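You operate a simulated robot arm through the tools that you are given. There is no shell and no other tool.

You run a simulated robot arm. Do the job below in one go: nothing can be reset, and whatever is moved stays where it is left.

Task
Clamp the green rack on the shaker, run it once on HIGH, then turn the dial to 0.
Fine: a whole run, till it shows DONE; the rack stays clamped.

The check looks at the end state, three seconds after you hand in, the way a careful person would. Anything else that was tipped, shoved, dropped, spilled or broken makes it a failure.

Robot
A 6-joint arm with a fingered hand, fixed in place. Base frame: the origin is at the foot of the arm, x ahead of it, y to its left, z up. Readings come in m, degrees, newtons and seconds.
With the tool pointing down near the work surface it reaches from about 0.3 to 0.92 m from the base axis. Its first joint turns from -166.0 to 166.0 degrees. Payload 5 kg.
Tool frame: the origin (TCP) lies between the finger pads and is the grasp point; the fingertips stand 0.037 m ahead of it; z points along the fingers, y is the line along which they close. The gripper opens to 0.124 m. The gripper's body begins 0.043 m behind the TCP. The gripper is a hand of 3 fingers: y runs from the thumb to the fingers, the wrist lies at [-0.021, -0.125, -0.215] in the tool frame, and closing takes about 1.5 s.
Orientation is that of the tool frame in the base frame, as a unit quaternion [x, y, z, w]. With the fingers straight down and the wrist toward the robot, the tool's x, y and z point along [0, 1, 0], [1, 0, 0] and [0, 0, -1] of the base frame.

Tools
- The arm moves only by the tool servo_tool. Its argument "deltas" is a list of rows, each an object of numbers (a shift or turn left out is 0, a gripper value left out holds the last): "wx", "wy", "wz": the turn, a rotation vector about the tool's x, y, z in units of 120 degrees (1.0 is 120 degrees); "tx", "ty", "tz": the shift along the tool's x, y, z in units of 100 mm (1.0 is 100 mm); "claw": the finger opening in m, from 0 to 0.124. In form: [{"wx": .., "wy": .., "wz": .., "tx": .., "ty": .., "tz": .., "claw": ..}, ...]. A call has 1 to 20 rows; each row is the pose to reach, as a shift and turn from the pose commanded when the call began, along the tool's axes at that moment. A call with a number of a shift or a turn outside -1 to 1 is refused whole. Rows are played at 5 a second. More than 0.05 m and 8.6 degrees between two rows, or a gripper value outside its range, and nothing of the call is played. Where a pose cannot be reached the arm comes as near as it can. A force on the tool above 90 N (or 10 N above the force at the start of the call, whichever is more), or a blocked arm, ends the call early, and 0.2 s more pass. The fingers move at their own pace (about 0.072 m/s each) and stop on an object; they squeeze with about 33 N. The grip force told is the motor's: it shows also when the fingers shut on nothing. Time passes only in rows, and 0.2 s behind the last, so rows that repeat a pose let the fingers close. It gives the time, the measured TCP pose, the force on the tool (base axes), the opening and the grip force at its end, in the units of the frame above (readings bear some noise), with the torque about the TCP (base axes, N m) and any sound that the robot's microphone picked up.
- Cameras (640 x 400 px; columns grow to the right, rows downward): "scene" is fixed at [0.225, 0.6646, 1.6628]; the picture's right is [-0.77, -0.64, 0.00], its down [-0.43, 0.52, -0.74] and it looks along [0.47, -0.57, -0.68] (base axes); focal length 315 px, centre (320, 200). "wrist" rides on the gripper at [0.072, -0.104, -0.154] in the tool frame; the picture's right is [-0.83, 0.26, -0.49], its down [-0.51, -0.72, 0.47] and it looks along [-0.23, 0.64, 0.73] (tool axes); focal length 243 px, centre (320, 200). There is no depth. A picture from a camera that has moved, and an enlarged one, comes with that camera's place and axes in the base frame and with its lens. The place of the scene camera against the robot may be out by one fixed shift of up to 0.025 m in any direction.
- get_image(camera): a new picture of that camera. The clock stands still meanwhile.
- hand_shape(shape): the hand has 3 fingers and takes this shape, open, in about a second: jaw (thumb against the fingers, like two jaws); tri (thumb and two fingers); tip (a fingertip pinch); poke (one finger out to press); point (the index stretched); flat (the hand flat); cup (the hand cupped); fist (a fist). The gripper value then closes the fingers along that shape, each until it touches; the sizes above hold for jaw. It gives what a move gives, with no picture.
- close_up(camera, box): a new picture of the part [left, top, right, bottom] of that camera's present view, enlarged. The clock stands still meanwhile.
- finish_job(): hands the job in; it is judged then, once.

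Nothing tells you positions but the pictures and the camera data. Unless the task says otherwise, let go and move clear before handing in.

The tools are called by a JSON object that holds its "fn" and its "kwargs". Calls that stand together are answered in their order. servo_tool: Moves the arm, as the interface text tells. Its arguments: {"type":"object","properties":{"deltas":{"type":"array","items":{"type":"object","properties":{"wx":{"type":"number"},"wy":{"type":"number"},"wz":{"type":"number"},"tx":{"type":"number"},"ty":{"type":"number"},"tz":{"type":"number"},"claw":{"type":"number"}}}}},"required":["deltas"]} The other tools are called the same way: hand_shape (shape) gives the hand a shape; get_image (camera) takes a picture; close_up (camera, box) takes an enlarged picture of a part of a camera's view; finish_job () hands the job in.

At the start:

```text
time_s: 0.0
position: [0.6563, -0.3531, 1.17]
tcp_rot: [0.707, 0.707, 0.0, 0.0]
ft_force: [0.7, -0.2, -0.3]
torque: [-0.01, 0.02, -0.02]
width: 0.124
finger_force: 0.1
shape: jaw
```

scene: 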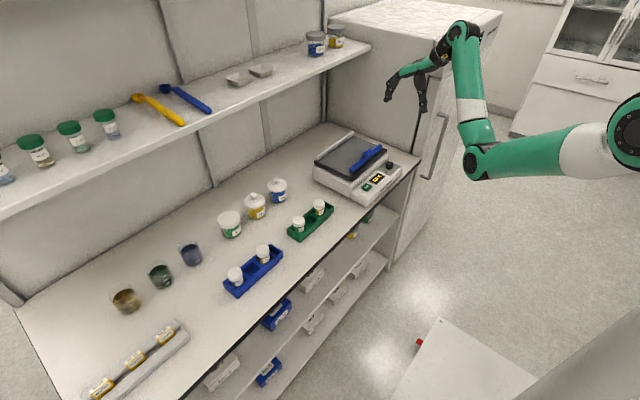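
wrist: 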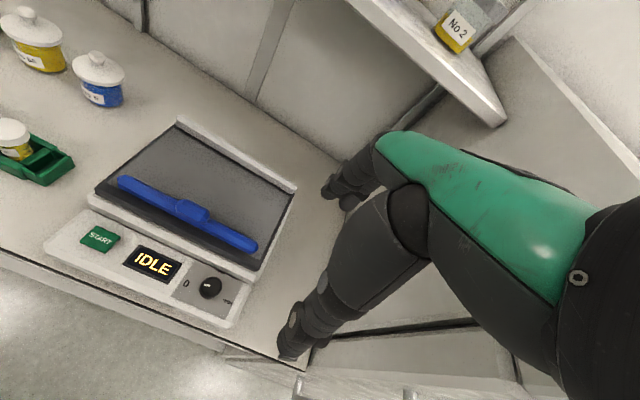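

I see a bench with a shaker on the right (tray with a blue clamp bar, START button, display, dial), a green rack with two bottles and a blue rack. I'll take enlarged pictures first to work out positions.

{"fn": "close_up", "kwargs": {"camera": "scene", "box": [270, 110, 430, 250]}}

{"fn": "close_up", "kwargs": {"camera": "wrist", "box": [0, 80, 320, 340]}}

{"fn": "close_up", "kwargs": {"camera": "wrist", "box": [120, 200, 260, 320]}}

```text
2.86 times, centred on (350, 180) of scene
camera zoom: at [0.225, 0.6646, 1.6628], right [-0.77, -0.64, 0.0], down [-0.43, 0.52, -0.74], along [0.47, -0.57, -0.68], focal length 901 px, centre (234, 257)
```

zoom: 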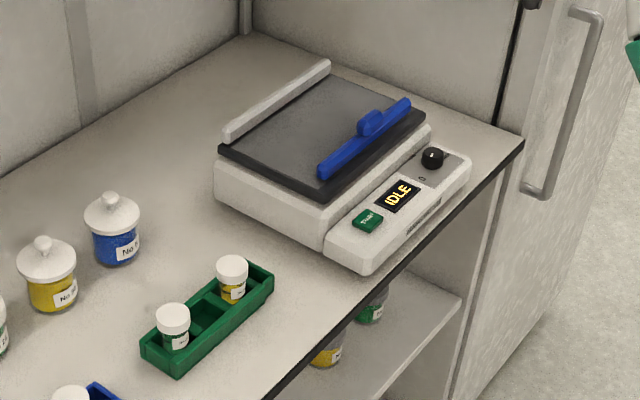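

```text
1.54 times, centred on (160, 210) of wrist
camera zoom: at [0.5514, -0.2786, 1.3232], right [0.26, -0.83, 0.49], down [-0.72, -0.51, -0.47], along [0.64, -0.23, -0.73], focal length 373 px, centre (566, 185)
```

zoom: 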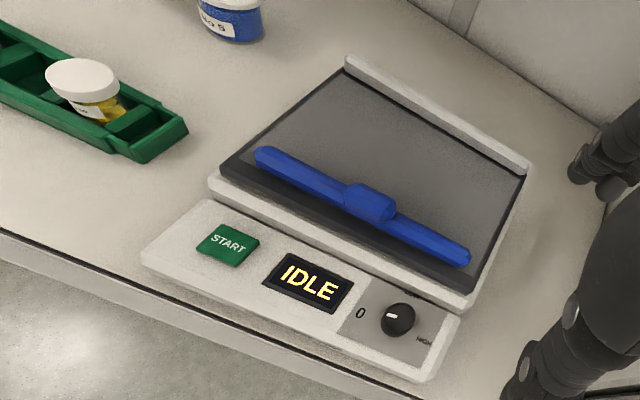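

```text
3.33 times, centred on (190, 260) of wrist
camera zoom: at [0.5514, -0.2786, 1.3232], right [0.26, -0.83, 0.49], down [-0.72, -0.51, -0.47], along [0.64, -0.23, -0.73], focal length 809 px, centre (753, 0)
```

zoom: 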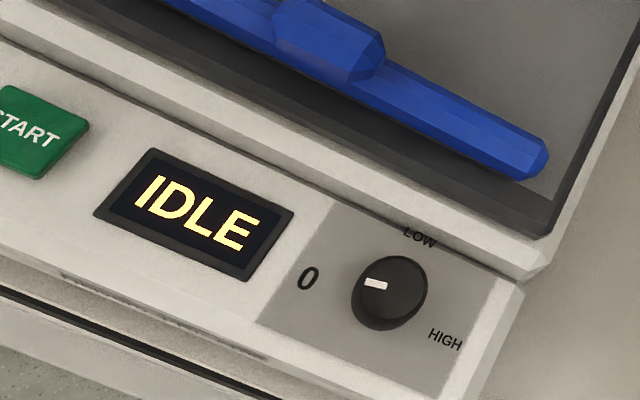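

The shaker sits at roughly x 0.65–0.88, y −0.09 to −0.34, with the dial near (0.66, −0.295). Its labels run 0 → LOW → HIGH clockwise seen from above. Next I move the hand left (+y) for a second wrist view, which gives parallax on the rack and tray.

{"fn": "servo_tool", "kwargs": {"deltas": [{"tx": 0.25, "ty": -0.1}, {"tx": 0.5, "ty": -0.2}, {"tx": 0.75, "ty": -0.4}, {"tx": 1.0, "ty": -0.5}]}}

```text
time_s: 1.0
position: [0.607, -0.2523, 1.1697]
tcp_rot: [0.708, 0.707, 0.001, 0.001]
ft_force: [-0.3, 0.3, -0.6]
torque: [0.02, -0.01, 0.01]
width: 0.1237
finger_force: 0.0
shape: jaw
```

The move went as commanded. I'll carry on left to bring the rack and shaker into one view.

{"fn": "servo_tool", "kwargs": {"deltas": [{"tx": 0.35, "ty": -0.1}, {"tx": 0.7, "ty": -0.2}, {"tx": 1.0, "ty": -0.3}]}}

{"fn": "servo_tool", "kwargs": {"deltas": [{"tx": 0.35, "ty": -0.1}, {"tx": 0.7, "ty": -0.2}, {"tx": 1.0, "ty": -0.3}]}}

{"fn": "get_image", "kwargs": {"camera": "wrist"}}

{"fn": "get_image", "kwargs": {"camera": "scene"}}

```text
time_s: 1.8
position: [0.5911, -0.1558, 1.1409]
tcp_rot: [0.707, 0.707, 0.002, 0.002]
ft_force: [0.1, -1.1, -0.3]
torque: [0.0, 0.02, 0.02]
width: 0.1234
finger_force: 0.0
shape: jaw
out of reach, approached as far as the arm can: row 1, 2, 3
```

```text
time_s: 2.6
position: [0.5697, -0.0565, 1.1247]
tcp_rot: [0.707, 0.707, 0.001, 0.001]
ft_force: [-0.3, -1.1, -1.0]
torque: [0.04, 0.0, -0.01]
width: 0.1238
finger_force: 0.0
shape: jaw
out of reach, approached as far as the arm can: row 1, 2, 3
```

```text
taken
camera wrist: at [0.4648, 0.0175, 1.2752], right [0.26, -0.83, 0.49], down [-0.72, -0.51, -0.47], along [0.64, -0.23, -0.73], focal length 243 px, centre (320, 200)
```

wrist: 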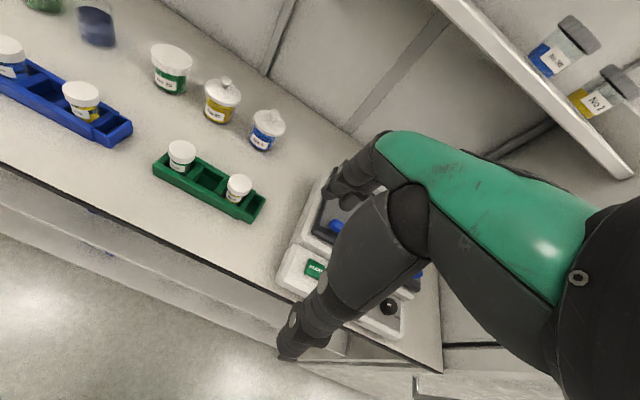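

```text
taken
```

scene: 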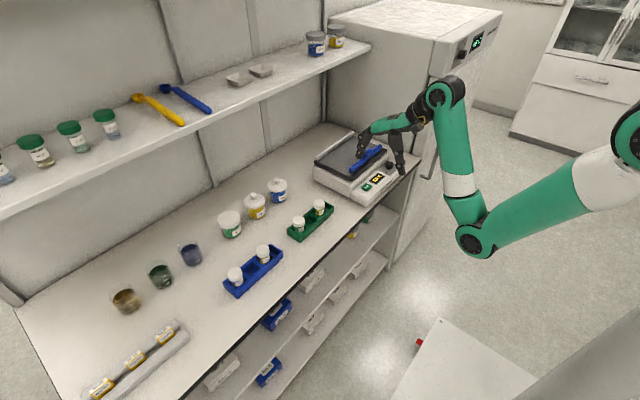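

The START button triangulates to about (0.647, −0.133, 0.91). I'll enlarge the rack area in both cameras now.

{"fn": "close_up", "kwargs": {"camera": "wrist", "box": [130, 110, 290, 240]}}

{"fn": "close_up", "kwargs": {"camera": "scene", "box": [270, 180, 350, 250]}}

```text
3.08 times, centred on (210, 175) of wrist
camera zoom: at [0.4648, 0.0175, 1.2752], right [0.26, -0.83, 0.49], down [-0.72, -0.51, -0.47], along [0.64, -0.23, -0.73], focal length 746 px, centre (658, 277)
```

zoom: 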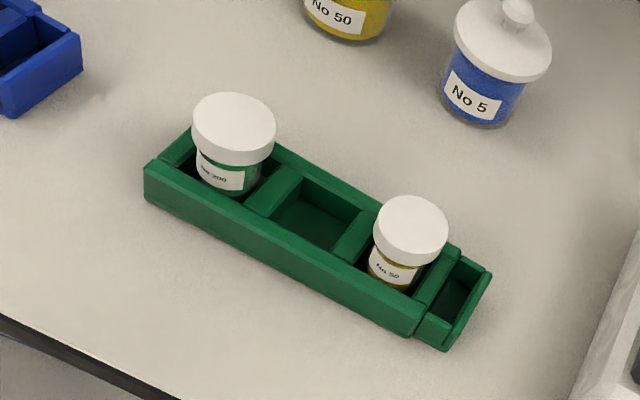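

```text
5.71 times, centred on (310, 215) of scene
camera zoom: at [0.225, 0.6646, 1.6628], right [-0.77, -0.64, 0.0], down [-0.43, 0.52, -0.74], along [0.47, -0.57, -0.68], focal length 1802 px, centre (377, 114)
```

zoom: 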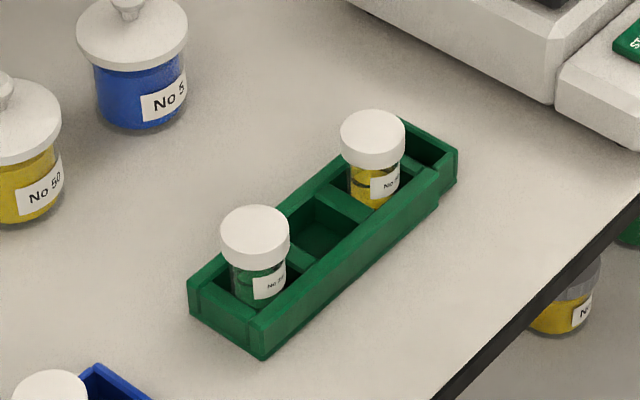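

The rack lies nearly parallel to the bench edge: x 0.688–0.740, y 0.0–0.18, z 0.855–0.885. Bottles stand in its outer wells and the middle well is empty, so I can grip around the middle. Before that, I move right for a closer look at the tray and clamp.

{"fn": "servo_tool", "kwargs": {"deltas": [{"tx": -0.33, "ty": 0.08}, {"tx": -0.66, "ty": 0.16}, {"tx": -1.0, "ty": 0.2}]}}

{"fn": "servo_tool", "kwargs": {"deltas": [{"tx": -0.33, "ty": 0.08, "tz": 0.1}, {"tx": -0.66, "ty": 0.16, "tz": 0.2}, {"tx": -1.0, "ty": 0.2, "tz": 0.3}]}}

{"fn": "servo_tool", "kwargs": {"deltas": [{"tx": -0.33, "ty": 0.0, "tz": 0.1}, {"tx": -0.66, "ty": 0.0, "tz": 0.2}, {"tx": -1.0, "ty": 0.0, "tz": 0.3}]}}

{"fn": "get_image", "kwargs": {"camera": "wrist"}}

{"fn": "get_image", "kwargs": {"camera": "scene"}}

```text
time_s: 3.4
position: [0.5908, -0.1553, 1.1217]
tcp_rot: [0.707, 0.707, 0.0, -0.001]
ft_force: [-0.9, 0.6, -0.4]
torque: [-0.01, 0.0, -0.02]
width: 0.1236
finger_force: 0.0
shape: jaw
```

```text
time_s: 4.2
position: [0.6108, -0.257, 1.094]
tcp_rot: [0.707, 0.707, 0.0, 0.001]
ft_force: [0.0, -0.5, -0.1]
torque: [-0.04, -0.02, -0.01]
width: 0.1236
finger_force: 0.0
shape: jaw
```

```text
time_s: 5.0
position: [0.6091, -0.3573, 1.0613]
tcp_rot: [0.706, 0.708, 0.001, 0.0]
ft_force: [-0.1, 0.3, 0.3]
torque: [0.0, -0.05, -0.01]
width: 0.1234
finger_force: 0.0
shape: jaw
```

```text
taken
camera wrist: at [0.5049, -0.2836, 1.2145], right [0.26, -0.83, 0.49], down [-0.72, -0.51, -0.47], along [0.64, -0.23, -0.73], focal length 243 px, centre (320, 200)
```

wrist: 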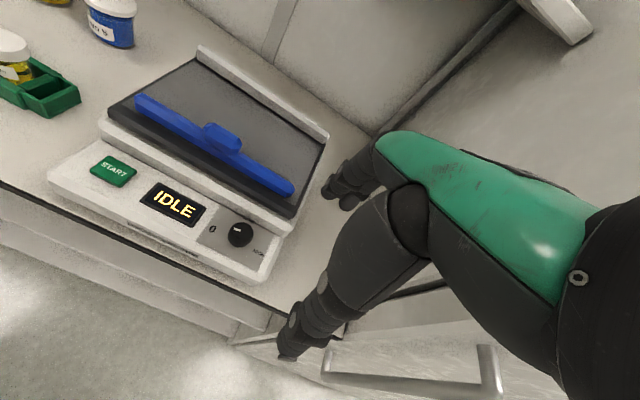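

```text
taken
```

scene: 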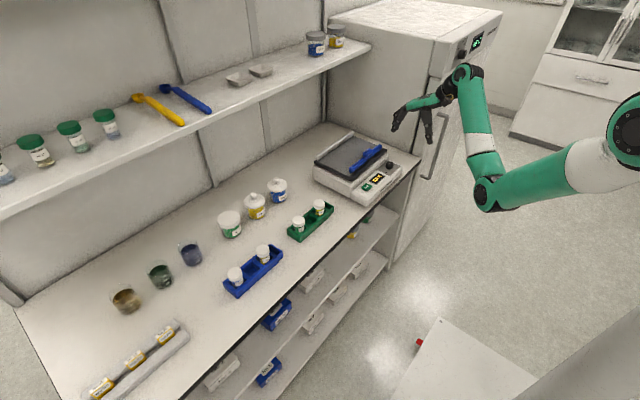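

{"fn": "close_up", "kwargs": {"camera": "wrist", "box": [90, 40, 340, 230]}}

{"fn": "close_up", "kwargs": {"camera": "wrist", "box": [190, 160, 300, 280]}}

{"fn": "close_up", "kwargs": {"camera": "scene", "box": [310, 125, 420, 210]}}

```text
2.11 times, centred on (215, 135) of wrist
camera zoom: at [0.5049, -0.2836, 1.2145], right [0.26, -0.83, 0.49], down [-0.72, -0.51, -0.47], along [0.64, -0.23, -0.73], focal length 511 px, centre (541, 337)
```

zoom: 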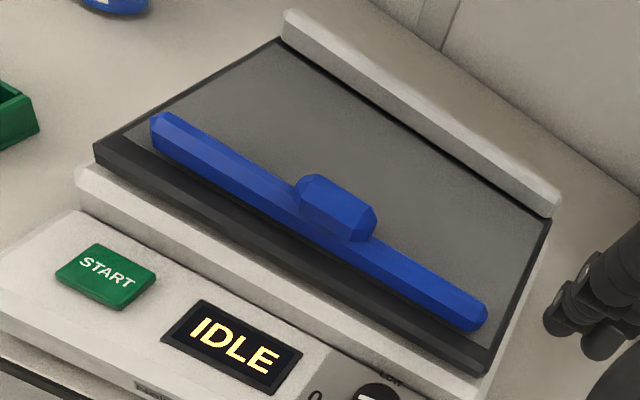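

```text
3.33 times, centred on (245, 220) of wrist
camera zoom: at [0.5049, -0.2836, 1.2145], right [0.26, -0.83, 0.49], down [-0.72, -0.51, -0.47], along [0.64, -0.23, -0.73], focal length 809 px, centre (570, 133)
```

zoom: 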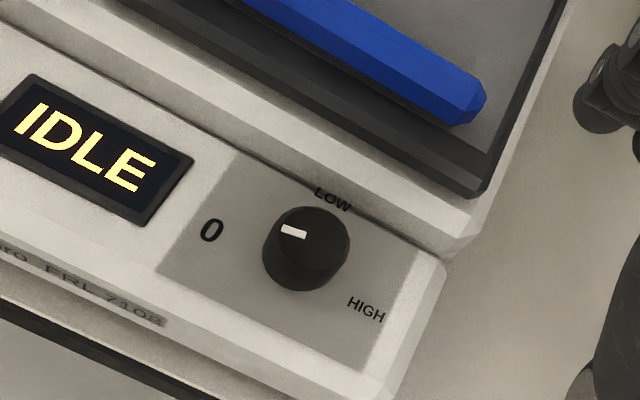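

```text
4.71 times, centred on (365, 168) of scene
camera zoom: at [0.225, 0.6646, 1.6628], right [-0.77, -0.64, 0.0], down [-0.43, 0.52, -0.74], along [0.47, -0.57, -0.68], focal length 1484 px, centre (108, 353)
```

zoom: 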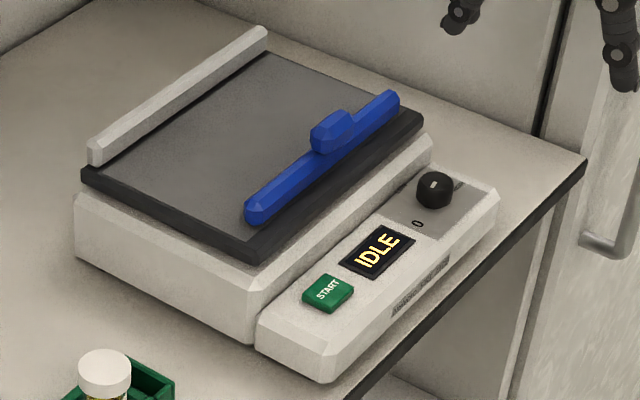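

The tray surface is at about z 0.95, from x 0.69 to the rail at 0.856 and y −0.10 to −0.335. The blue bar lies along y at x≈0.708 with a raised block in its middle at y≈−0.217. The knob is at about (0.647, −0.292), top at 0.925. Next I move over the rack's empty middle well at about (0.715, 0.103).

{"fn": "servo_tool", "kwargs": {"deltas": [{"tx": 0.4, "ty": 0.1}, {"tx": 0.8, "ty": 0.2}, {"tx": 1.0, "ty": 0.25}]}}

{"fn": "servo_tool", "kwargs": {"deltas": [{"tx": 0.4, "ty": 0.1}, {"tx": 0.8, "ty": 0.2}, {"tx": 1.0, "ty": 0.25}]}}

{"fn": "servo_tool", "kwargs": {"deltas": [{"tx": 0.4, "ty": 0.1}, {"tx": 0.8, "ty": 0.2}, {"tx": 1.0, "ty": 0.25}]}}

{"fn": "servo_tool", "kwargs": {"deltas": [{"tx": 0.4, "ty": 0.1}, {"tx": 0.8, "ty": 0.2}, {"tx": 1.0, "ty": 0.25}]}}

{"fn": "servo_tool", "kwargs": {"deltas": [{"tx": 0.3, "ty": 0.05}, {"tx": 0.6, "ty": 0.06}]}}

{"fn": "get_image", "kwargs": {"camera": "wrist"}}

{"fn": "get_image", "kwargs": {"camera": "scene"}}

```text
time_s: 5.8
position: [0.6344, -0.2564, 1.061]
tcp_rot: [0.707, 0.707, 0.0, 0.0]
ft_force: [0.4, -0.1, 0.0]
torque: [-0.01, -0.01, -0.02]
width: 0.1236
finger_force: 0.0
shape: jaw
```

```text
time_s: 6.6
position: [0.6589, -0.1558, 1.0609]
tcp_rot: [0.707, 0.707, 0.0, 0.0]
ft_force: [-0.3, 0.7, 0.2]
torque: [0.01, 0.02, 0.02]
width: 0.1236
finger_force: 0.0
shape: jaw
```

```text
time_s: 7.4
position: [0.6851, -0.0563, 1.0621]
tcp_rot: [0.707, 0.707, 0.0, 0.0]
ft_force: [0.6, 0.1, 0.3]
torque: [0.01, -0.01, 0.05]
width: 0.1235
finger_force: 0.0
shape: jaw
```

```text
time_s: 8.2
position: [0.7075, 0.0451, 1.0614]
tcp_rot: [0.707, 0.707, 0.0, 0.0]
ft_force: [0.2, 0.5, 0.5]
torque: [0.04, 0.01, 0.0]
width: 0.1234
finger_force: 0.1
shape: jaw
```

```text
time_s: 8.8
position: [0.7158, 0.1042, 1.062]
tcp_rot: [0.707, 0.707, 0.0, 0.0]
ft_force: [-0.2, -0.9, -0.6]
torque: [0.02, 0.01, -0.04]
width: 0.1237
finger_force: 0.1
shape: jaw
```

```text
taken
camera wrist: at [0.6113, 0.1767, 1.2151], right [0.26, -0.83, 0.49], down [-0.72, -0.51, -0.47], along [0.64, -0.23, -0.73], focal length 243 px, centre (320, 200)
```

wrist: 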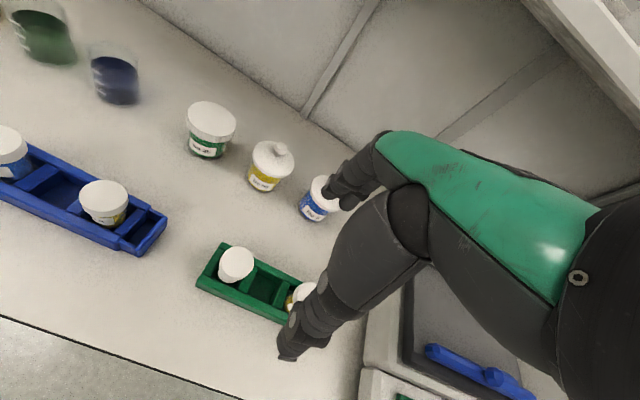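

```text
taken
```

scene: 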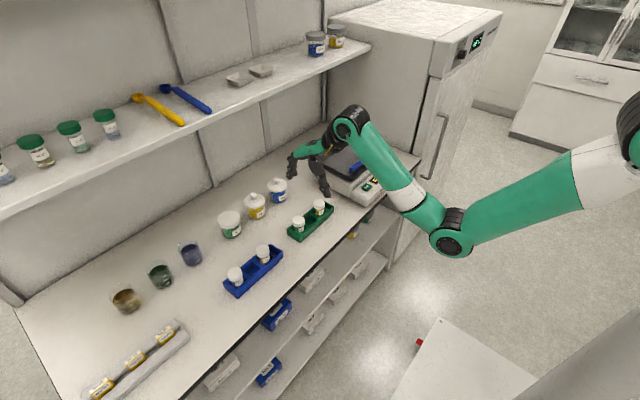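

The hand is above the rack. I'll enlarge this view to check the rack position again before descending.

{"fn": "close_up", "kwargs": {"camera": "wrist", "box": [180, 220, 340, 340]}}

{"fn": "close_up", "kwargs": {"camera": "scene", "box": [260, 130, 360, 250]}}

```text
3.33 times, centred on (260, 280) of wrist
camera zoom: at [0.6113, 0.1767, 1.2151], right [0.26, -0.83, 0.49], down [-0.72, -0.51, -0.47], along [0.64, -0.23, -0.73], focal length 809 px, centre (520, -67)
```

zoom: 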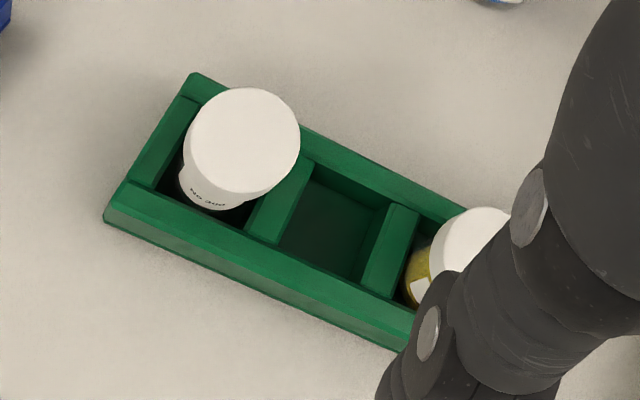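

```text
3.33 times, centred on (310, 190) of scene
camera zoom: at [0.225, 0.6646, 1.6628], right [-0.77, -0.64, 0.0], down [-0.43, 0.52, -0.74], along [0.47, -0.57, -0.68], focal length 1051 px, centre (353, 233)
```

zoom: 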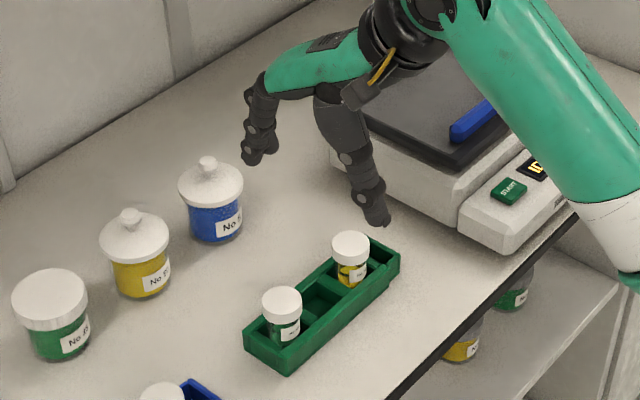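

The rack centre is confirmed at x≈0.716 and the middle well at y≈0.103. I descend most of the way and check before going to grip height.

{"fn": "servo_tool", "kwargs": {"deltas": [{"tz": 0.25}, {"tz": 0.5}, {"tz": 0.75}, {"tz": 1.0}]}}

{"fn": "get_image", "kwargs": {"camera": "wrist"}}

{"fn": "close_up", "kwargs": {"camera": "scene", "box": [260, 130, 360, 250]}}

```text
time_s: 9.8
position: [0.717, 0.1049, 0.9609]
tcp_rot: [0.707, 0.707, 0.0, 0.001]
ft_force: [0.1, 0.0, 0.4]
torque: [0.02, -0.01, -0.02]
width: 0.1237
finger_force: 0.1
shape: jaw
```

```text
taken
camera wrist: at [0.6122, 0.1772, 1.1136], right [0.26, -0.83, 0.49], down [-0.72, -0.51, -0.47], along [0.64, -0.23, -0.73], focal length 243 px, centre (320, 200)
```

wrist: 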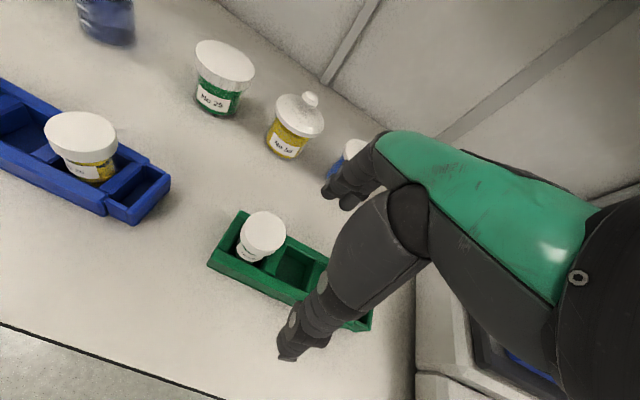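

```text
3.33 times, centred on (310, 190) of scene
camera zoom: at [0.225, 0.6646, 1.6628], right [-0.77, -0.64, 0.0], down [-0.43, 0.52, -0.74], along [0.47, -0.57, -0.68], focal length 1051 px, centre (353, 233)
```

zoom: 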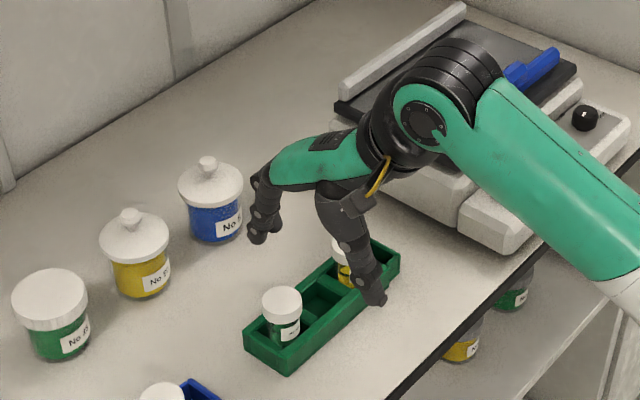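

Thumb and fingers straddle the rack with clearance, and the thumb and finger sit at y≈0.10 as wanted. I descend to grip height (TCP z≈0.901), watching the force.

{"fn": "servo_tool", "kwargs": {"deltas": [{"tz": 0.2}, {"tz": 0.4}, {"tz": 0.5}, {"tz": 0.6}]}}

{"fn": "get_image", "kwargs": {"camera": "wrist"}}

{"fn": "close_up", "kwargs": {"camera": "scene", "box": [260, 130, 360, 250]}}

```text
time_s: 10.8
position: [0.7169, 0.1032, 0.9025]
tcp_rot: [0.707, 0.707, 0.001, 0.0]
ft_force: [-0.2, -0.2, -0.8]
torque: [0.01, -0.02, -0.01]
width: 0.1236
finger_force: 0.1
shape: jaw
```

```text
taken
camera wrist: at [0.6127, 0.1774, 1.0543], right [0.26, -0.83, 0.49], down [-0.72, -0.51, -0.47], along [0.64, -0.23, -0.73], focal length 243 px, centre (320, 200)
```

wrist: 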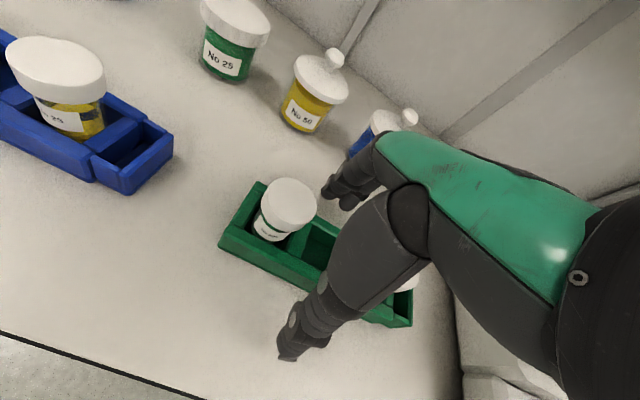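

```text
3.33 times, centred on (310, 190) of scene
camera zoom: at [0.225, 0.6646, 1.6628], right [-0.77, -0.64, 0.0], down [-0.43, 0.52, -0.74], along [0.47, -0.57, -0.68], focal length 1051 px, centre (353, 233)
```

zoom: 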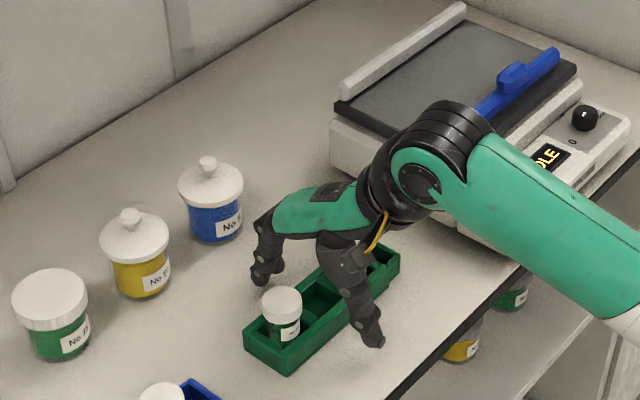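

No contact so far, and both sides of the rack are clear. I close the fingers on it and let them settle.

{"fn": "servo_tool", "kwargs": {"deltas": [{"claw": 0.09}, {"claw": 0.07}, {"claw": 0.05}, {"claw": 0.04}, {"claw": 0.03}, {"claw": 0.03}, {"claw": 0.03}, {"claw": 0.03}]}}

{"fn": "get_image", "kwargs": {"camera": "wrist"}}

{"fn": "close_up", "kwargs": {"camera": "scene", "box": [260, 130, 360, 250]}}

```text
time_s: 12.6
position: [0.7168, 0.1047, 0.9022]
tcp_rot: [0.707, 0.707, 0.0, 0.0]
ft_force: [-0.1, 0.1, 0.2]
torque: [0.03, 0.03, 0.0]
width: 0.054
finger_force: 32.8
shape: jaw
```

```text
taken
camera wrist: at [0.6128, 0.1774, 1.0544], right [0.26, -0.83, 0.49], down [-0.72, -0.51, -0.47], along [0.64, -0.23, -0.73], focal length 243 px, centre (320, 200)
```

wrist: 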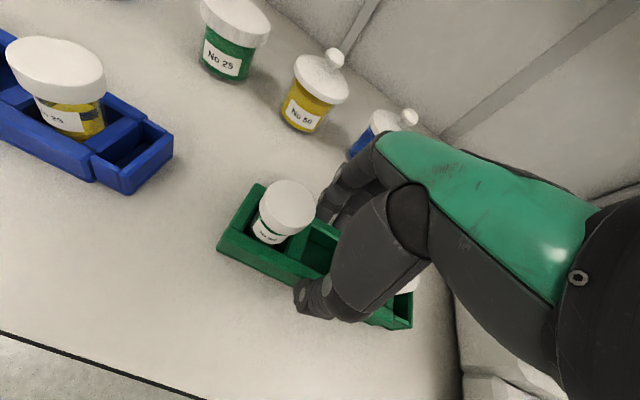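

```text
3.33 times, centred on (310, 190) of scene
camera zoom: at [0.225, 0.6646, 1.6628], right [-0.77, -0.64, 0.0], down [-0.43, 0.52, -0.74], along [0.47, -0.57, -0.68], focal length 1051 px, centre (353, 233)
```

zoom: 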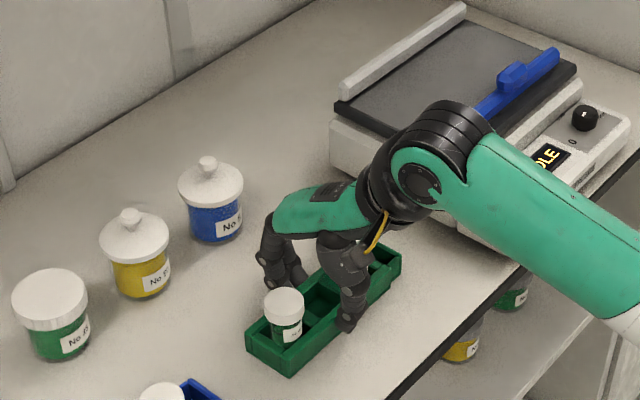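

The rack is gripped: width 0.054 m, 33 N. I lift it gently straight up and check.

{"fn": "servo_tool", "kwargs": {"deltas": [{"tz": -0.05}, {"tz": -0.12}, {"tz": -0.22}, {"tz": -0.35}, {"tz": -0.5}, {"tz": -0.65}, {"tz": -0.8}, {"tz": -0.92}, {"tz": -1.0}]}}

{"fn": "get_image", "kwargs": {"camera": "wrist"}}

{"fn": "close_up", "kwargs": {"camera": "scene", "box": [260, 110, 380, 250]}}

```text
time_s: 14.6
position: [0.7158, 0.1045, 1.0015]
tcp_rot: [0.707, 0.707, 0.0, 0.0]
ft_force: [0.1, -0.2, -2.7]
torque: [0.0, -0.01, 0.02]
width: 0.0538
finger_force: 33.1
shape: jaw
```

```text
taken
camera wrist: at [0.6114, 0.1772, 1.155], right [0.26, -0.83, 0.49], down [-0.72, -0.51, -0.47], along [0.64, -0.23, -0.73], focal length 243 px, centre (320, 200)
```

wrist: 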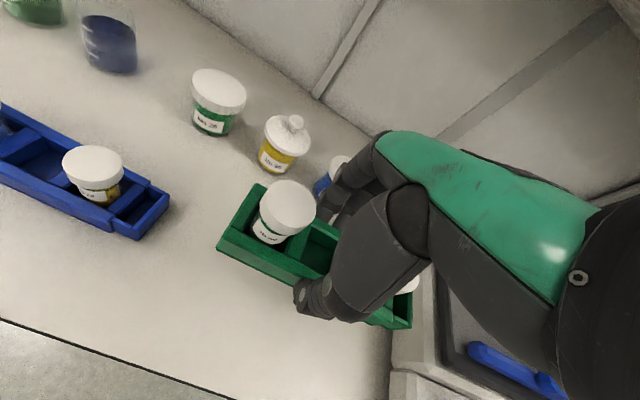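

```text
2.86 times, centred on (320, 180) of scene
camera zoom: at [0.225, 0.6646, 1.6628], right [-0.77, -0.64, 0.0], down [-0.43, 0.52, -0.74], along [0.47, -0.57, -0.68], focal length 901 px, centre (320, 257)
```

zoom: 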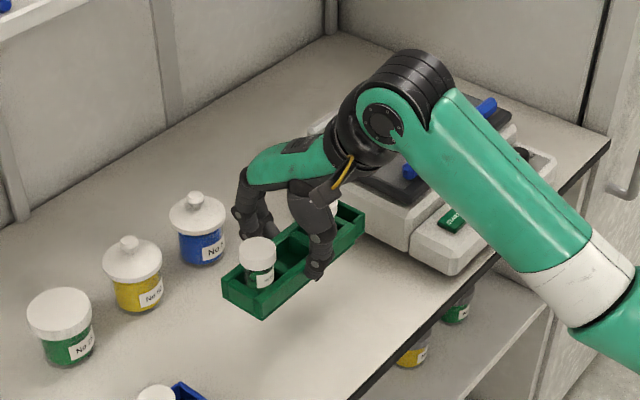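

The rack is lifted and level with both bottles upright. I raise it to z≈1.07, then bring it to tray depth (x≈0.79) and across toward the shaker.

{"fn": "servo_tool", "kwargs": {"deltas": [{"tz": -0.1}, {"tz": -0.25, "ty": 0.05}, {"tz": -0.4, "ty": 0.15}, {"tz": -0.55, "ty": 0.3}, {"tz": -0.65, "ty": 0.45}, {"tz": -0.7, "ty": 0.6}, {"tz": -0.7, "ty": 0.7}, {"tz": -0.7, "ty": 0.74}]}}

{"fn": "servo_tool", "kwargs": {"deltas": [{"tx": -0.08}, {"tx": -0.22}, {"tx": -0.4}, {"tx": -0.6}, {"tx": -0.8}, {"tx": -1.0}]}}

{"fn": "servo_tool", "kwargs": {"deltas": [{"tx": -0.2}, {"tx": -0.4}, {"tx": -0.6}, {"tx": -0.8}, {"tx": -0.95}, {"tx": -1.0}]}}

{"fn": "get_image", "kwargs": {"camera": "wrist"}}

{"fn": "get_image", "kwargs": {"camera": "scene"}}

```text
time_s: 16.4
position: [0.7913, 0.1042, 1.071]
tcp_rot: [0.707, 0.707, 0.0, 0.0]
ft_force: [0.0, -0.2, -2.2]
torque: [0.01, 0.0, -0.03]
width: 0.0542
finger_force: 33.6
shape: jaw
```

```text
time_s: 17.8
position: [0.7893, 0.0047, 1.0726]
tcp_rot: [0.708, 0.707, 0.0, 0.001]
ft_force: [0.1, -0.3, -2.6]
torque: [0.06, 0.0, -0.03]
width: 0.054
finger_force: 33.0
shape: jaw
```

```text
time_s: 19.2
position: [0.7895, -0.0952, 1.0709]
tcp_rot: [0.707, 0.707, 0.0, 0.0]
ft_force: [0.4, -1.2, -2.1]
torque: [-0.01, -0.01, -0.01]
width: 0.054
finger_force: 33.1
shape: jaw
```

```text
taken
camera wrist: at [0.6861, -0.0225, 1.2246], right [0.26, -0.83, 0.49], down [-0.72, -0.51, -0.47], along [0.64, -0.23, -0.73], focal length 243 px, centre (320, 200)
```

wrist: 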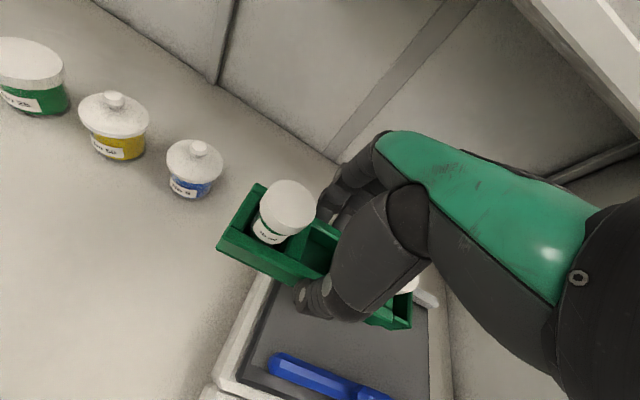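

```text
taken
```

scene: 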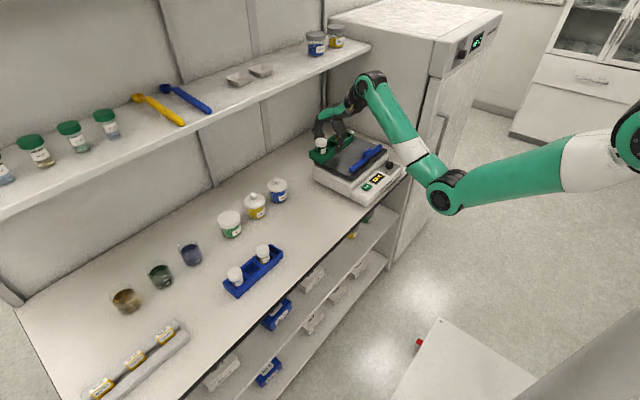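

The rack is above the left part of the tray and still level. I move to y≈−0.205 and then check before lowering.

{"fn": "servo_tool", "kwargs": {"deltas": [{"tx": -0.1}, {"tx": -0.3}, {"tx": -0.5}, {"tx": -0.7}, {"tx": -0.9}, {"tx": -1.0}]}}

{"fn": "servo_tool", "kwargs": {"deltas": [{"tx": -0.05}, {"tx": -0.1, "tz": 0.1}, {"tx": -0.1, "tz": 0.25}, {"tx": -0.1, "tz": 0.3}]}}

{"fn": "get_image", "kwargs": {"camera": "wrist"}}

{"fn": "close_up", "kwargs": {"camera": "scene", "box": [290, 90, 430, 220]}}

```text
time_s: 20.6
position: [0.7899, -0.195, 1.0718]
tcp_rot: [0.707, 0.707, 0.0, 0.0]
ft_force: [0.3, -0.4, -2.5]
torque: [0.01, -0.03, -0.02]
width: 0.054
finger_force: 32.6
shape: jaw
```

```text
time_s: 21.6
position: [0.7918, -0.2046, 1.0407]
tcp_rot: [0.707, 0.707, -0.001, 0.0]
ft_force: [-1.0, -0.2, -1.9]
torque: [-0.01, -0.01, -0.03]
width: 0.0543
finger_force: 32.7
shape: jaw
```

```text
taken
camera wrist: at [0.6863, -0.1321, 1.1946], right [0.26, -0.83, 0.49], down [-0.72, -0.51, -0.47], along [0.64, -0.23, -0.73], focal length 243 px, centre (320, 200)
```

wrist: 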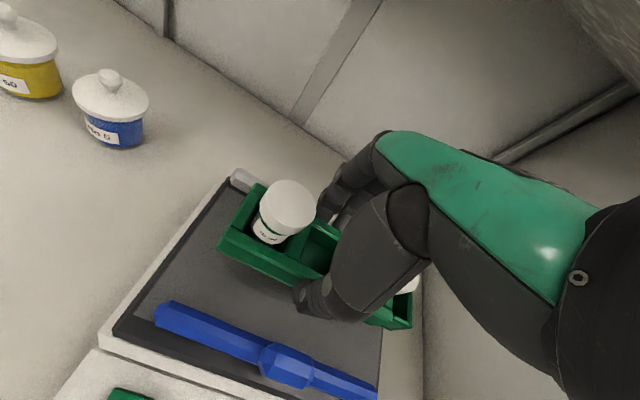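

```text
3.08 times, centred on (360, 155) of scene
camera zoom: at [0.225, 0.6646, 1.6628], right [-0.77, -0.64, 0.0], down [-0.43, 0.52, -0.74], along [0.47, -0.57, -0.68], focal length 970 px, centre (197, 338)
```

zoom: 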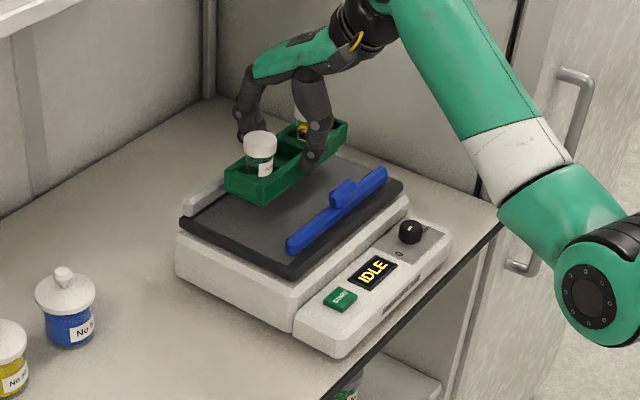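

The rack hangs clear between the bar and the rail. I lower it to just above the tray and then search for contact in small steps.

{"fn": "servo_tool", "kwargs": {"deltas": [{"tz": 0.1}, {"tz": 0.2}, {"tz": 0.28}, {"tz": 0.33}]}}

{"fn": "get_image", "kwargs": {"camera": "wrist"}}

{"fn": "close_up", "kwargs": {"camera": "scene", "box": [310, 110, 400, 200]}}

```text
time_s: 22.6
position: [0.7916, -0.2049, 1.0095]
tcp_rot: [0.707, 0.707, 0.001, 0.001]
ft_force: [-0.4, 0.1, -2.3]
torque: [0.05, 0.01, -0.02]
width: 0.0541
finger_force: 32.5
shape: jaw
```

```text
taken
camera wrist: at [0.6859, -0.1322, 1.1621], right [0.26, -0.83, 0.49], down [-0.72, -0.51, -0.47], along [0.64, -0.23, -0.73], focal length 243 px, centre (320, 200)
```

wrist: 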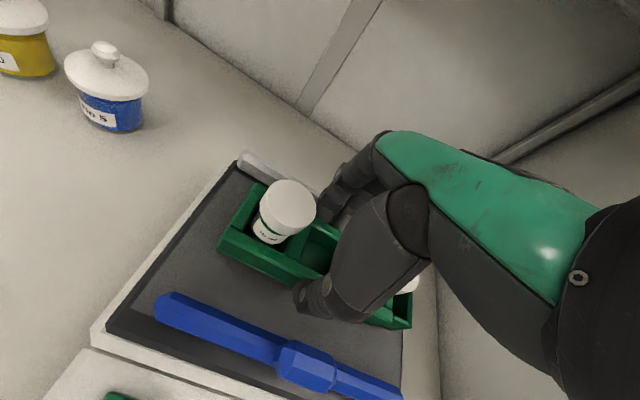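

```text
4.44 times, centred on (355, 155) of scene
camera zoom: at [0.225, 0.6646, 1.6628], right [-0.77, -0.64, 0.0], down [-0.43, 0.52, -0.74], along [0.47, -0.57, -0.68], focal length 1402 px, centre (164, 400)
```

zoom: 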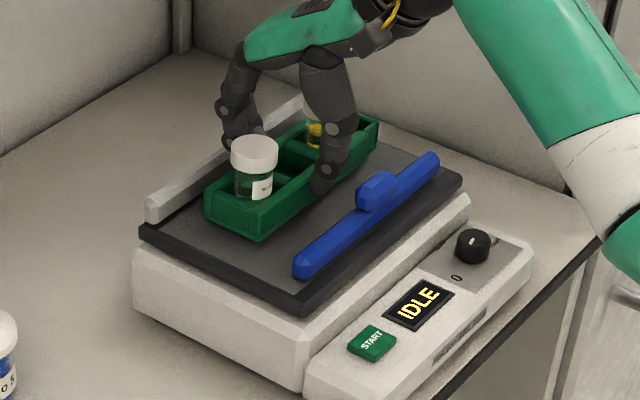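

It is close to the tray. I lower it a few millimetres per call, watching the vertical force.

{"fn": "servo_tool", "kwargs": {"deltas": [{"tz": 0.02}, {"tz": 0.04}, {"tz": 0.06}]}}

{"fn": "servo_tool", "kwargs": {"deltas": [{"tz": 0.015}, {"tz": 0.03}]}}

{"fn": "servo_tool", "kwargs": {"deltas": [{"tz": 0.01}, {"tz": 0.02}]}}

```text
time_s: 23.4
position: [0.7919, -0.2058, 1.0019]
tcp_rot: [0.707, 0.707, 0.0, 0.0]
ft_force: [-0.6, -0.1, -1.7]
torque: [0.03, 0.03, 0.0]
width: 0.054
finger_force: 33.1
shape: jaw
```

```text
time_s: 24.0
position: [0.7909, -0.2063, 0.9997]
tcp_rot: [0.707, 0.708, 0.001, 0.001]
ft_force: [0.2, 0.6, -2.6]
torque: [0.04, 0.01, -0.02]
width: 0.054
finger_force: 33.2
shape: jaw
```

```text
time_s: 24.6
position: [0.7909, -0.2066, 0.9985]
tcp_rot: [0.707, 0.707, 0.001, 0.001]
ft_force: [-1.7, 1.2, 5.6]
torque: [0.01, 0.08, 0.02]
width: 0.0541
finger_force: 33.2
shape: jaw
```

Contact is felt at z≈0.9985 (+5.6 N), so the rack is resting on the tray. I check with a picture, then open the fingers just enough to release.

{"fn": "close_up", "kwargs": {"camera": "scene", "box": [310, 110, 400, 200]}}

{"fn": "servo_tool", "kwargs": {"deltas": [{"claw": 0.056}, {"claw": 0.06}, {"claw": 0.065}, {"claw": 0.07}, {"claw": 0.074}, {"claw": 0.074}]}}

{"fn": "get_image", "kwargs": {"camera": "wrist"}}

{"fn": "close_up", "kwargs": {"camera": "scene", "box": [310, 110, 400, 200]}}

```text
4.44 times, centred on (355, 155) of scene
camera zoom: at [0.225, 0.6646, 1.6628], right [-0.77, -0.64, 0.0], down [-0.43, 0.52, -0.74], along [0.47, -0.57, -0.68], focal length 1402 px, centre (164, 400)
```

zoom: 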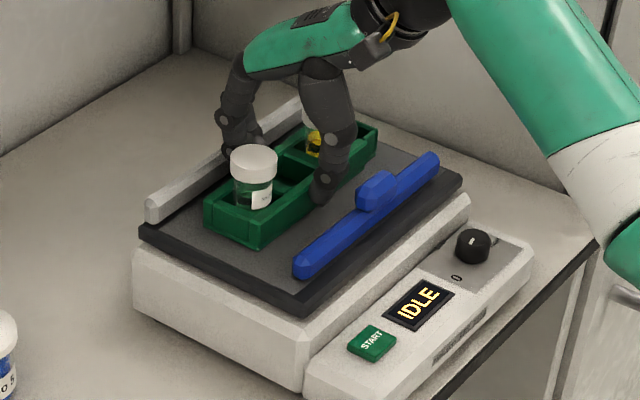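

```text
time_s: 26.0
position: [0.7894, -0.2059, 0.9978]
tcp_rot: [0.707, 0.707, 0.0, 0.0]
ft_force: [-4.0, 0.6, 6.2]
torque: [-0.1, -0.17, -0.11]
width: 0.0711
finger_force: 0.0
shape: jaw
```

```text
taken
camera wrist: at [0.6858, -0.133, 1.1508], right [0.26, -0.83, 0.49], down [-0.72, -0.51, -0.47], along [0.64, -0.23, -0.73], focal length 243 px, centre (320, 200)
```

wrist: 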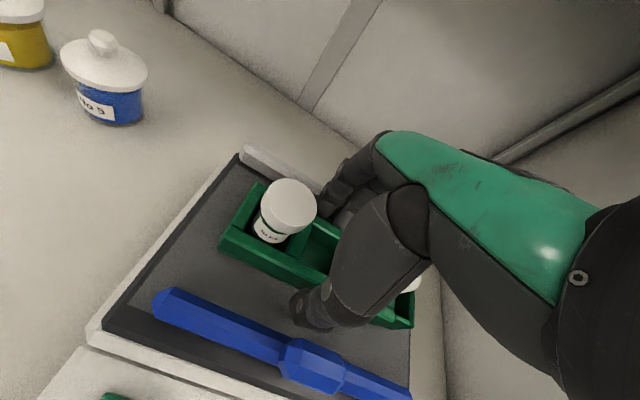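

```text
4.44 times, centred on (355, 155) of scene
camera zoom: at [0.225, 0.6646, 1.6628], right [-0.77, -0.64, 0.0], down [-0.43, 0.52, -0.74], along [0.47, -0.57, -0.68], focal length 1402 px, centre (164, 400)
```

zoom: 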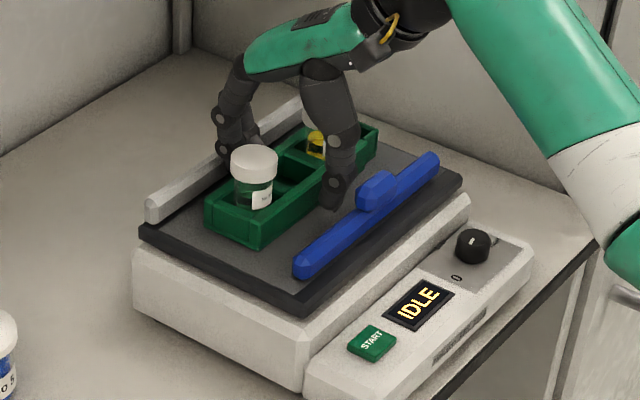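

The fingers are off the rack sides; the small −4 N in x suggests the back finger is brushing the rail. I lift straight up slowly so nothing is dragged.

{"fn": "servo_tool", "kwargs": {"deltas": [{"tz": -0.05, "ty": -0.02}, {"tz": -0.12, "ty": -0.03}, {"tz": -0.25, "ty": -0.03}]}}

{"fn": "close_up", "kwargs": {"camera": "scene", "box": [310, 110, 400, 200]}}

{"fn": "get_image", "kwargs": {"camera": "wrist"}}

```text
time_s: 26.8
position: [0.7884, -0.2062, 1.0225]
tcp_rot: [0.706, 0.708, 0.001, 0.0]
ft_force: [0.0, 0.4, 0.5]
torque: [-0.01, 0.0, 0.02]
width: 0.0738
finger_force: 0.0
shape: jaw
```

```text
4.44 times, centred on (355, 155) of scene
camera zoom: at [0.225, 0.6646, 1.6628], right [-0.77, -0.64, 0.0], down [-0.43, 0.52, -0.74], along [0.47, -0.57, -0.68], focal length 1402 px, centre (164, 400)
```

zoom: 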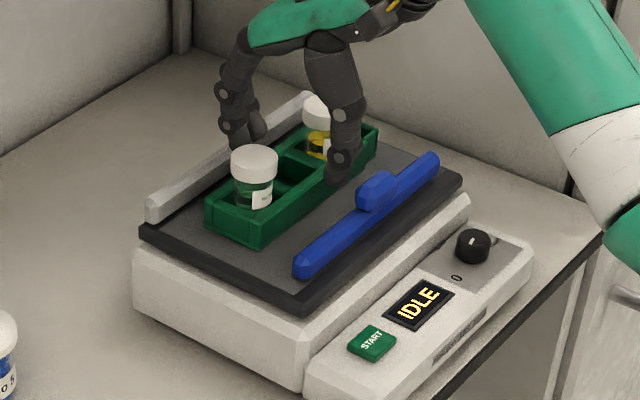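

```text
taken
camera wrist: at [0.6832, -0.133, 1.1756], right [0.26, -0.83, 0.49], down [-0.72, -0.51, -0.47], along [0.64, -0.23, -0.73], focal length 243 px, centre (320, 200)
```

wrist: 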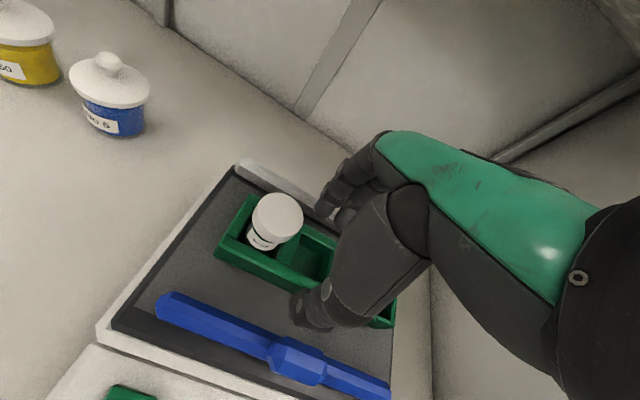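

The rack is standing on the tray between the bar and the rail with both bottles upright. I rise clear of the caps, back out toward the robot, and look again.

{"fn": "servo_tool", "kwargs": {"deltas": [{"tz": -0.25}, {"tz": -0.5}, {"tz": -0.75}, {"tz": -1.0}]}}

{"fn": "servo_tool", "kwargs": {"deltas": [{"ty": -0.3}, {"ty": -0.6}, {"ty": -1.0}]}}

{"fn": "hand_shape", "kwargs": {"shape": "poke"}}

{"fn": "get_image", "kwargs": {"camera": "wrist"}}

{"fn": "close_up", "kwargs": {"camera": "scene", "box": [300, 70, 460, 210]}}

```text
time_s: 27.8
position: [0.7878, -0.2054, 1.1216]
tcp_rot: [0.707, 0.707, 0.001, 0.0]
ft_force: [0.8, 0.2, -0.1]
torque: [-0.01, -0.02, 0.03]
width: 0.0733
finger_force: 0.3
shape: jaw
```

```text
time_s: 28.6
position: [0.6886, -0.207, 1.1222]
tcp_rot: [0.706, 0.708, 0.0, 0.0]
ft_force: [0.6, 0.4, -1.0]
torque: [0.0, 0.05, 0.0]
width: 0.0736
finger_force: 0.2
shape: jaw
```

```text
time_s: 29.5
position: [0.69, -0.2074, 1.1224]
tcp_rot: [0.707, 0.708, -0.001, 0.0]
ft_force: [0.2, 0.2, 0.0]
torque: [-0.03, 0.01, -0.04]
width: 0.0
finger_force: 0.0
shape: poke
```

```text
taken
camera wrist: at [0.5847, -0.1338, 1.2752], right [0.26, -0.83, 0.49], down [-0.72, -0.51, -0.47], along [0.64, -0.23, -0.73], focal length 243 px, centre (320, 200)
```

wrist: 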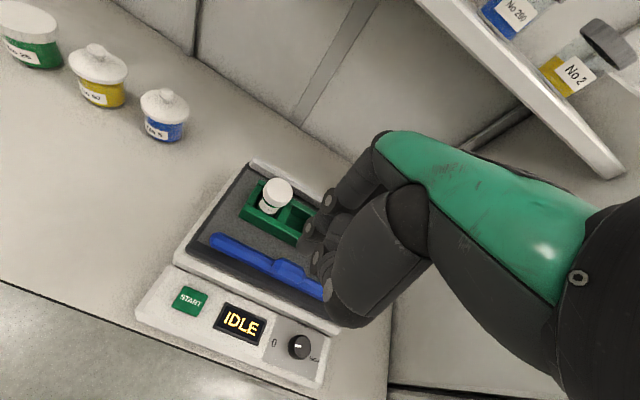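

```text
2.86 times, centred on (380, 140) of scene
camera zoom: at [0.225, 0.6646, 1.6628], right [-0.77, -0.64, 0.0], down [-0.43, 0.52, -0.74], along [0.47, -0.57, -0.68], focal length 901 px, centre (149, 371)
```

zoom: 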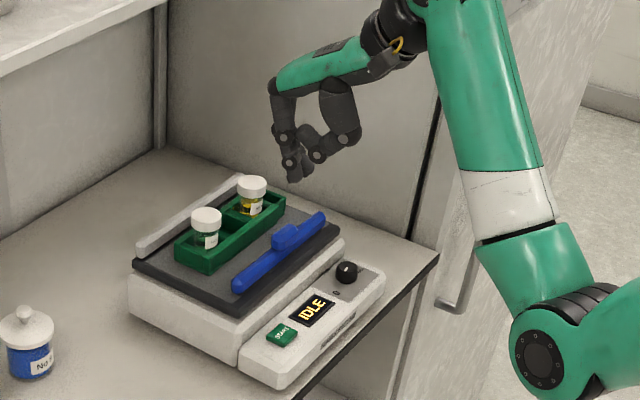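

The poke shape points one finger down close under the TCP. I take closer views of the fingertip from both cameras to fix its offset.

{"fn": "close_up", "kwargs": {"camera": "scene", "box": [360, 70, 440, 150]}}

{"fn": "close_up", "kwargs": {"camera": "wrist", "box": [180, 150, 400, 370]}}

```text
5.00 times, centred on (400, 110) of scene
camera zoom: at [0.225, 0.6646, 1.6628], right [-0.77, -0.64, 0.0], down [-0.43, 0.52, -0.74], along [0.47, -0.57, -0.68], focal length 1577 px, centre (-80, 650)
```

zoom: 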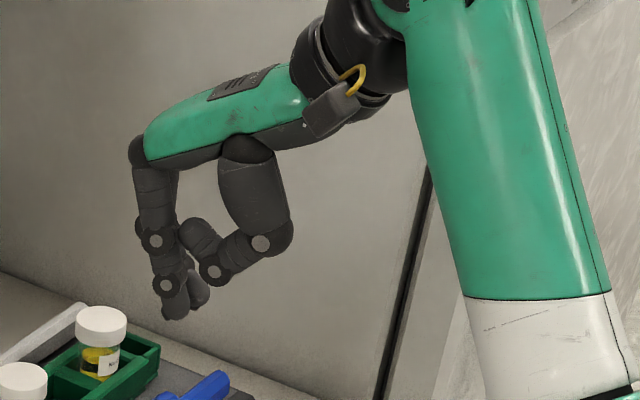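

```text
1.82 times, centred on (290, 260) of wrist
camera zoom: at [0.5847, -0.1338, 1.2752], right [0.26, -0.83, 0.49], down [-0.72, -0.51, -0.47], along [0.64, -0.23, -0.73], focal length 441 px, centre (374, 91)
```

zoom: 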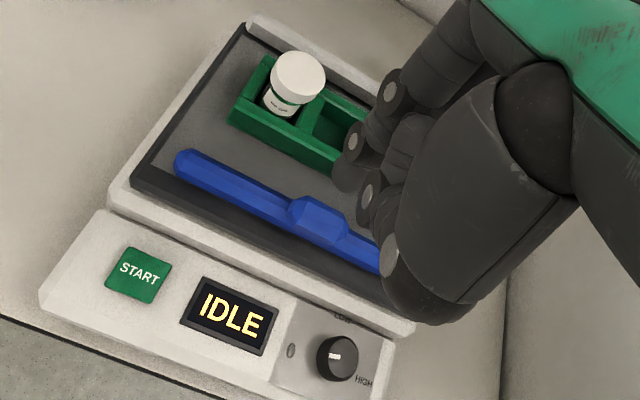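

The poke tip is about 0.033 m below the TCP, nearly centred. To push the bar without the knuckles reaching over the rack, I tilt the hand about 25° so the fingertip leads toward +x, and back off in front of the bar while still high.

{"fn": "servo_tool", "kwargs": {"deltas": [{"tx": -0.03, "ty": -0.1, "wx": -0.07}, {"tx": -0.06, "ty": -0.2, "wx": -0.14}, {"tx": -0.08, "ty": -0.35, "wx": -0.21}, {"tx": -0.08, "ty": -0.35, "wx": -0.21}]}}

{"fn": "get_image", "kwargs": {"camera": "wrist"}}

{"fn": "get_image", "kwargs": {"camera": "scene"}}

```text
time_s: 30.5
position: [0.653, -0.2137, 1.1235]
tcp_rot: [0.69, 0.69, 0.155, 0.155]
ft_force: [0.4, 0.1, -0.3]
torque: [-0.01, 0.01, 0.01]
width: 0.0001
finger_force: 0.1
shape: poke
```

```text
taken
camera wrist: at [0.4936, -0.1406, 1.218], right [0.03, -0.83, 0.56], down [-0.45, -0.51, -0.73], along [0.89, -0.23, -0.39], focal length 243 px, centre (320, 200)
```

wrist: 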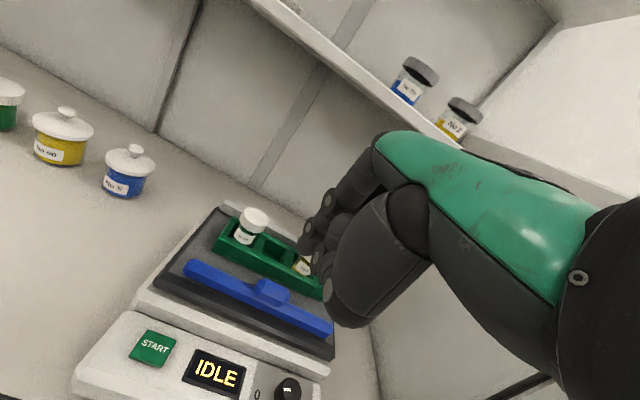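

```text
taken
```

scene: 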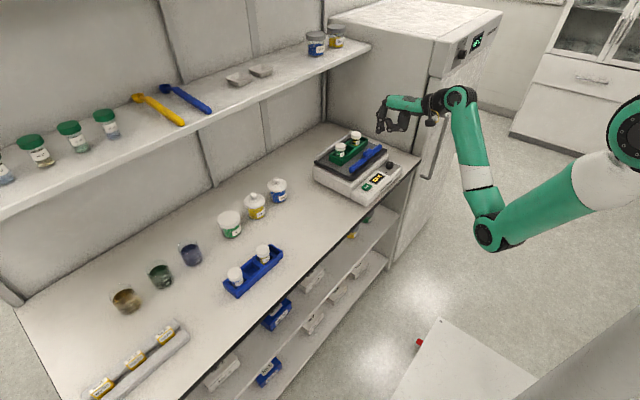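

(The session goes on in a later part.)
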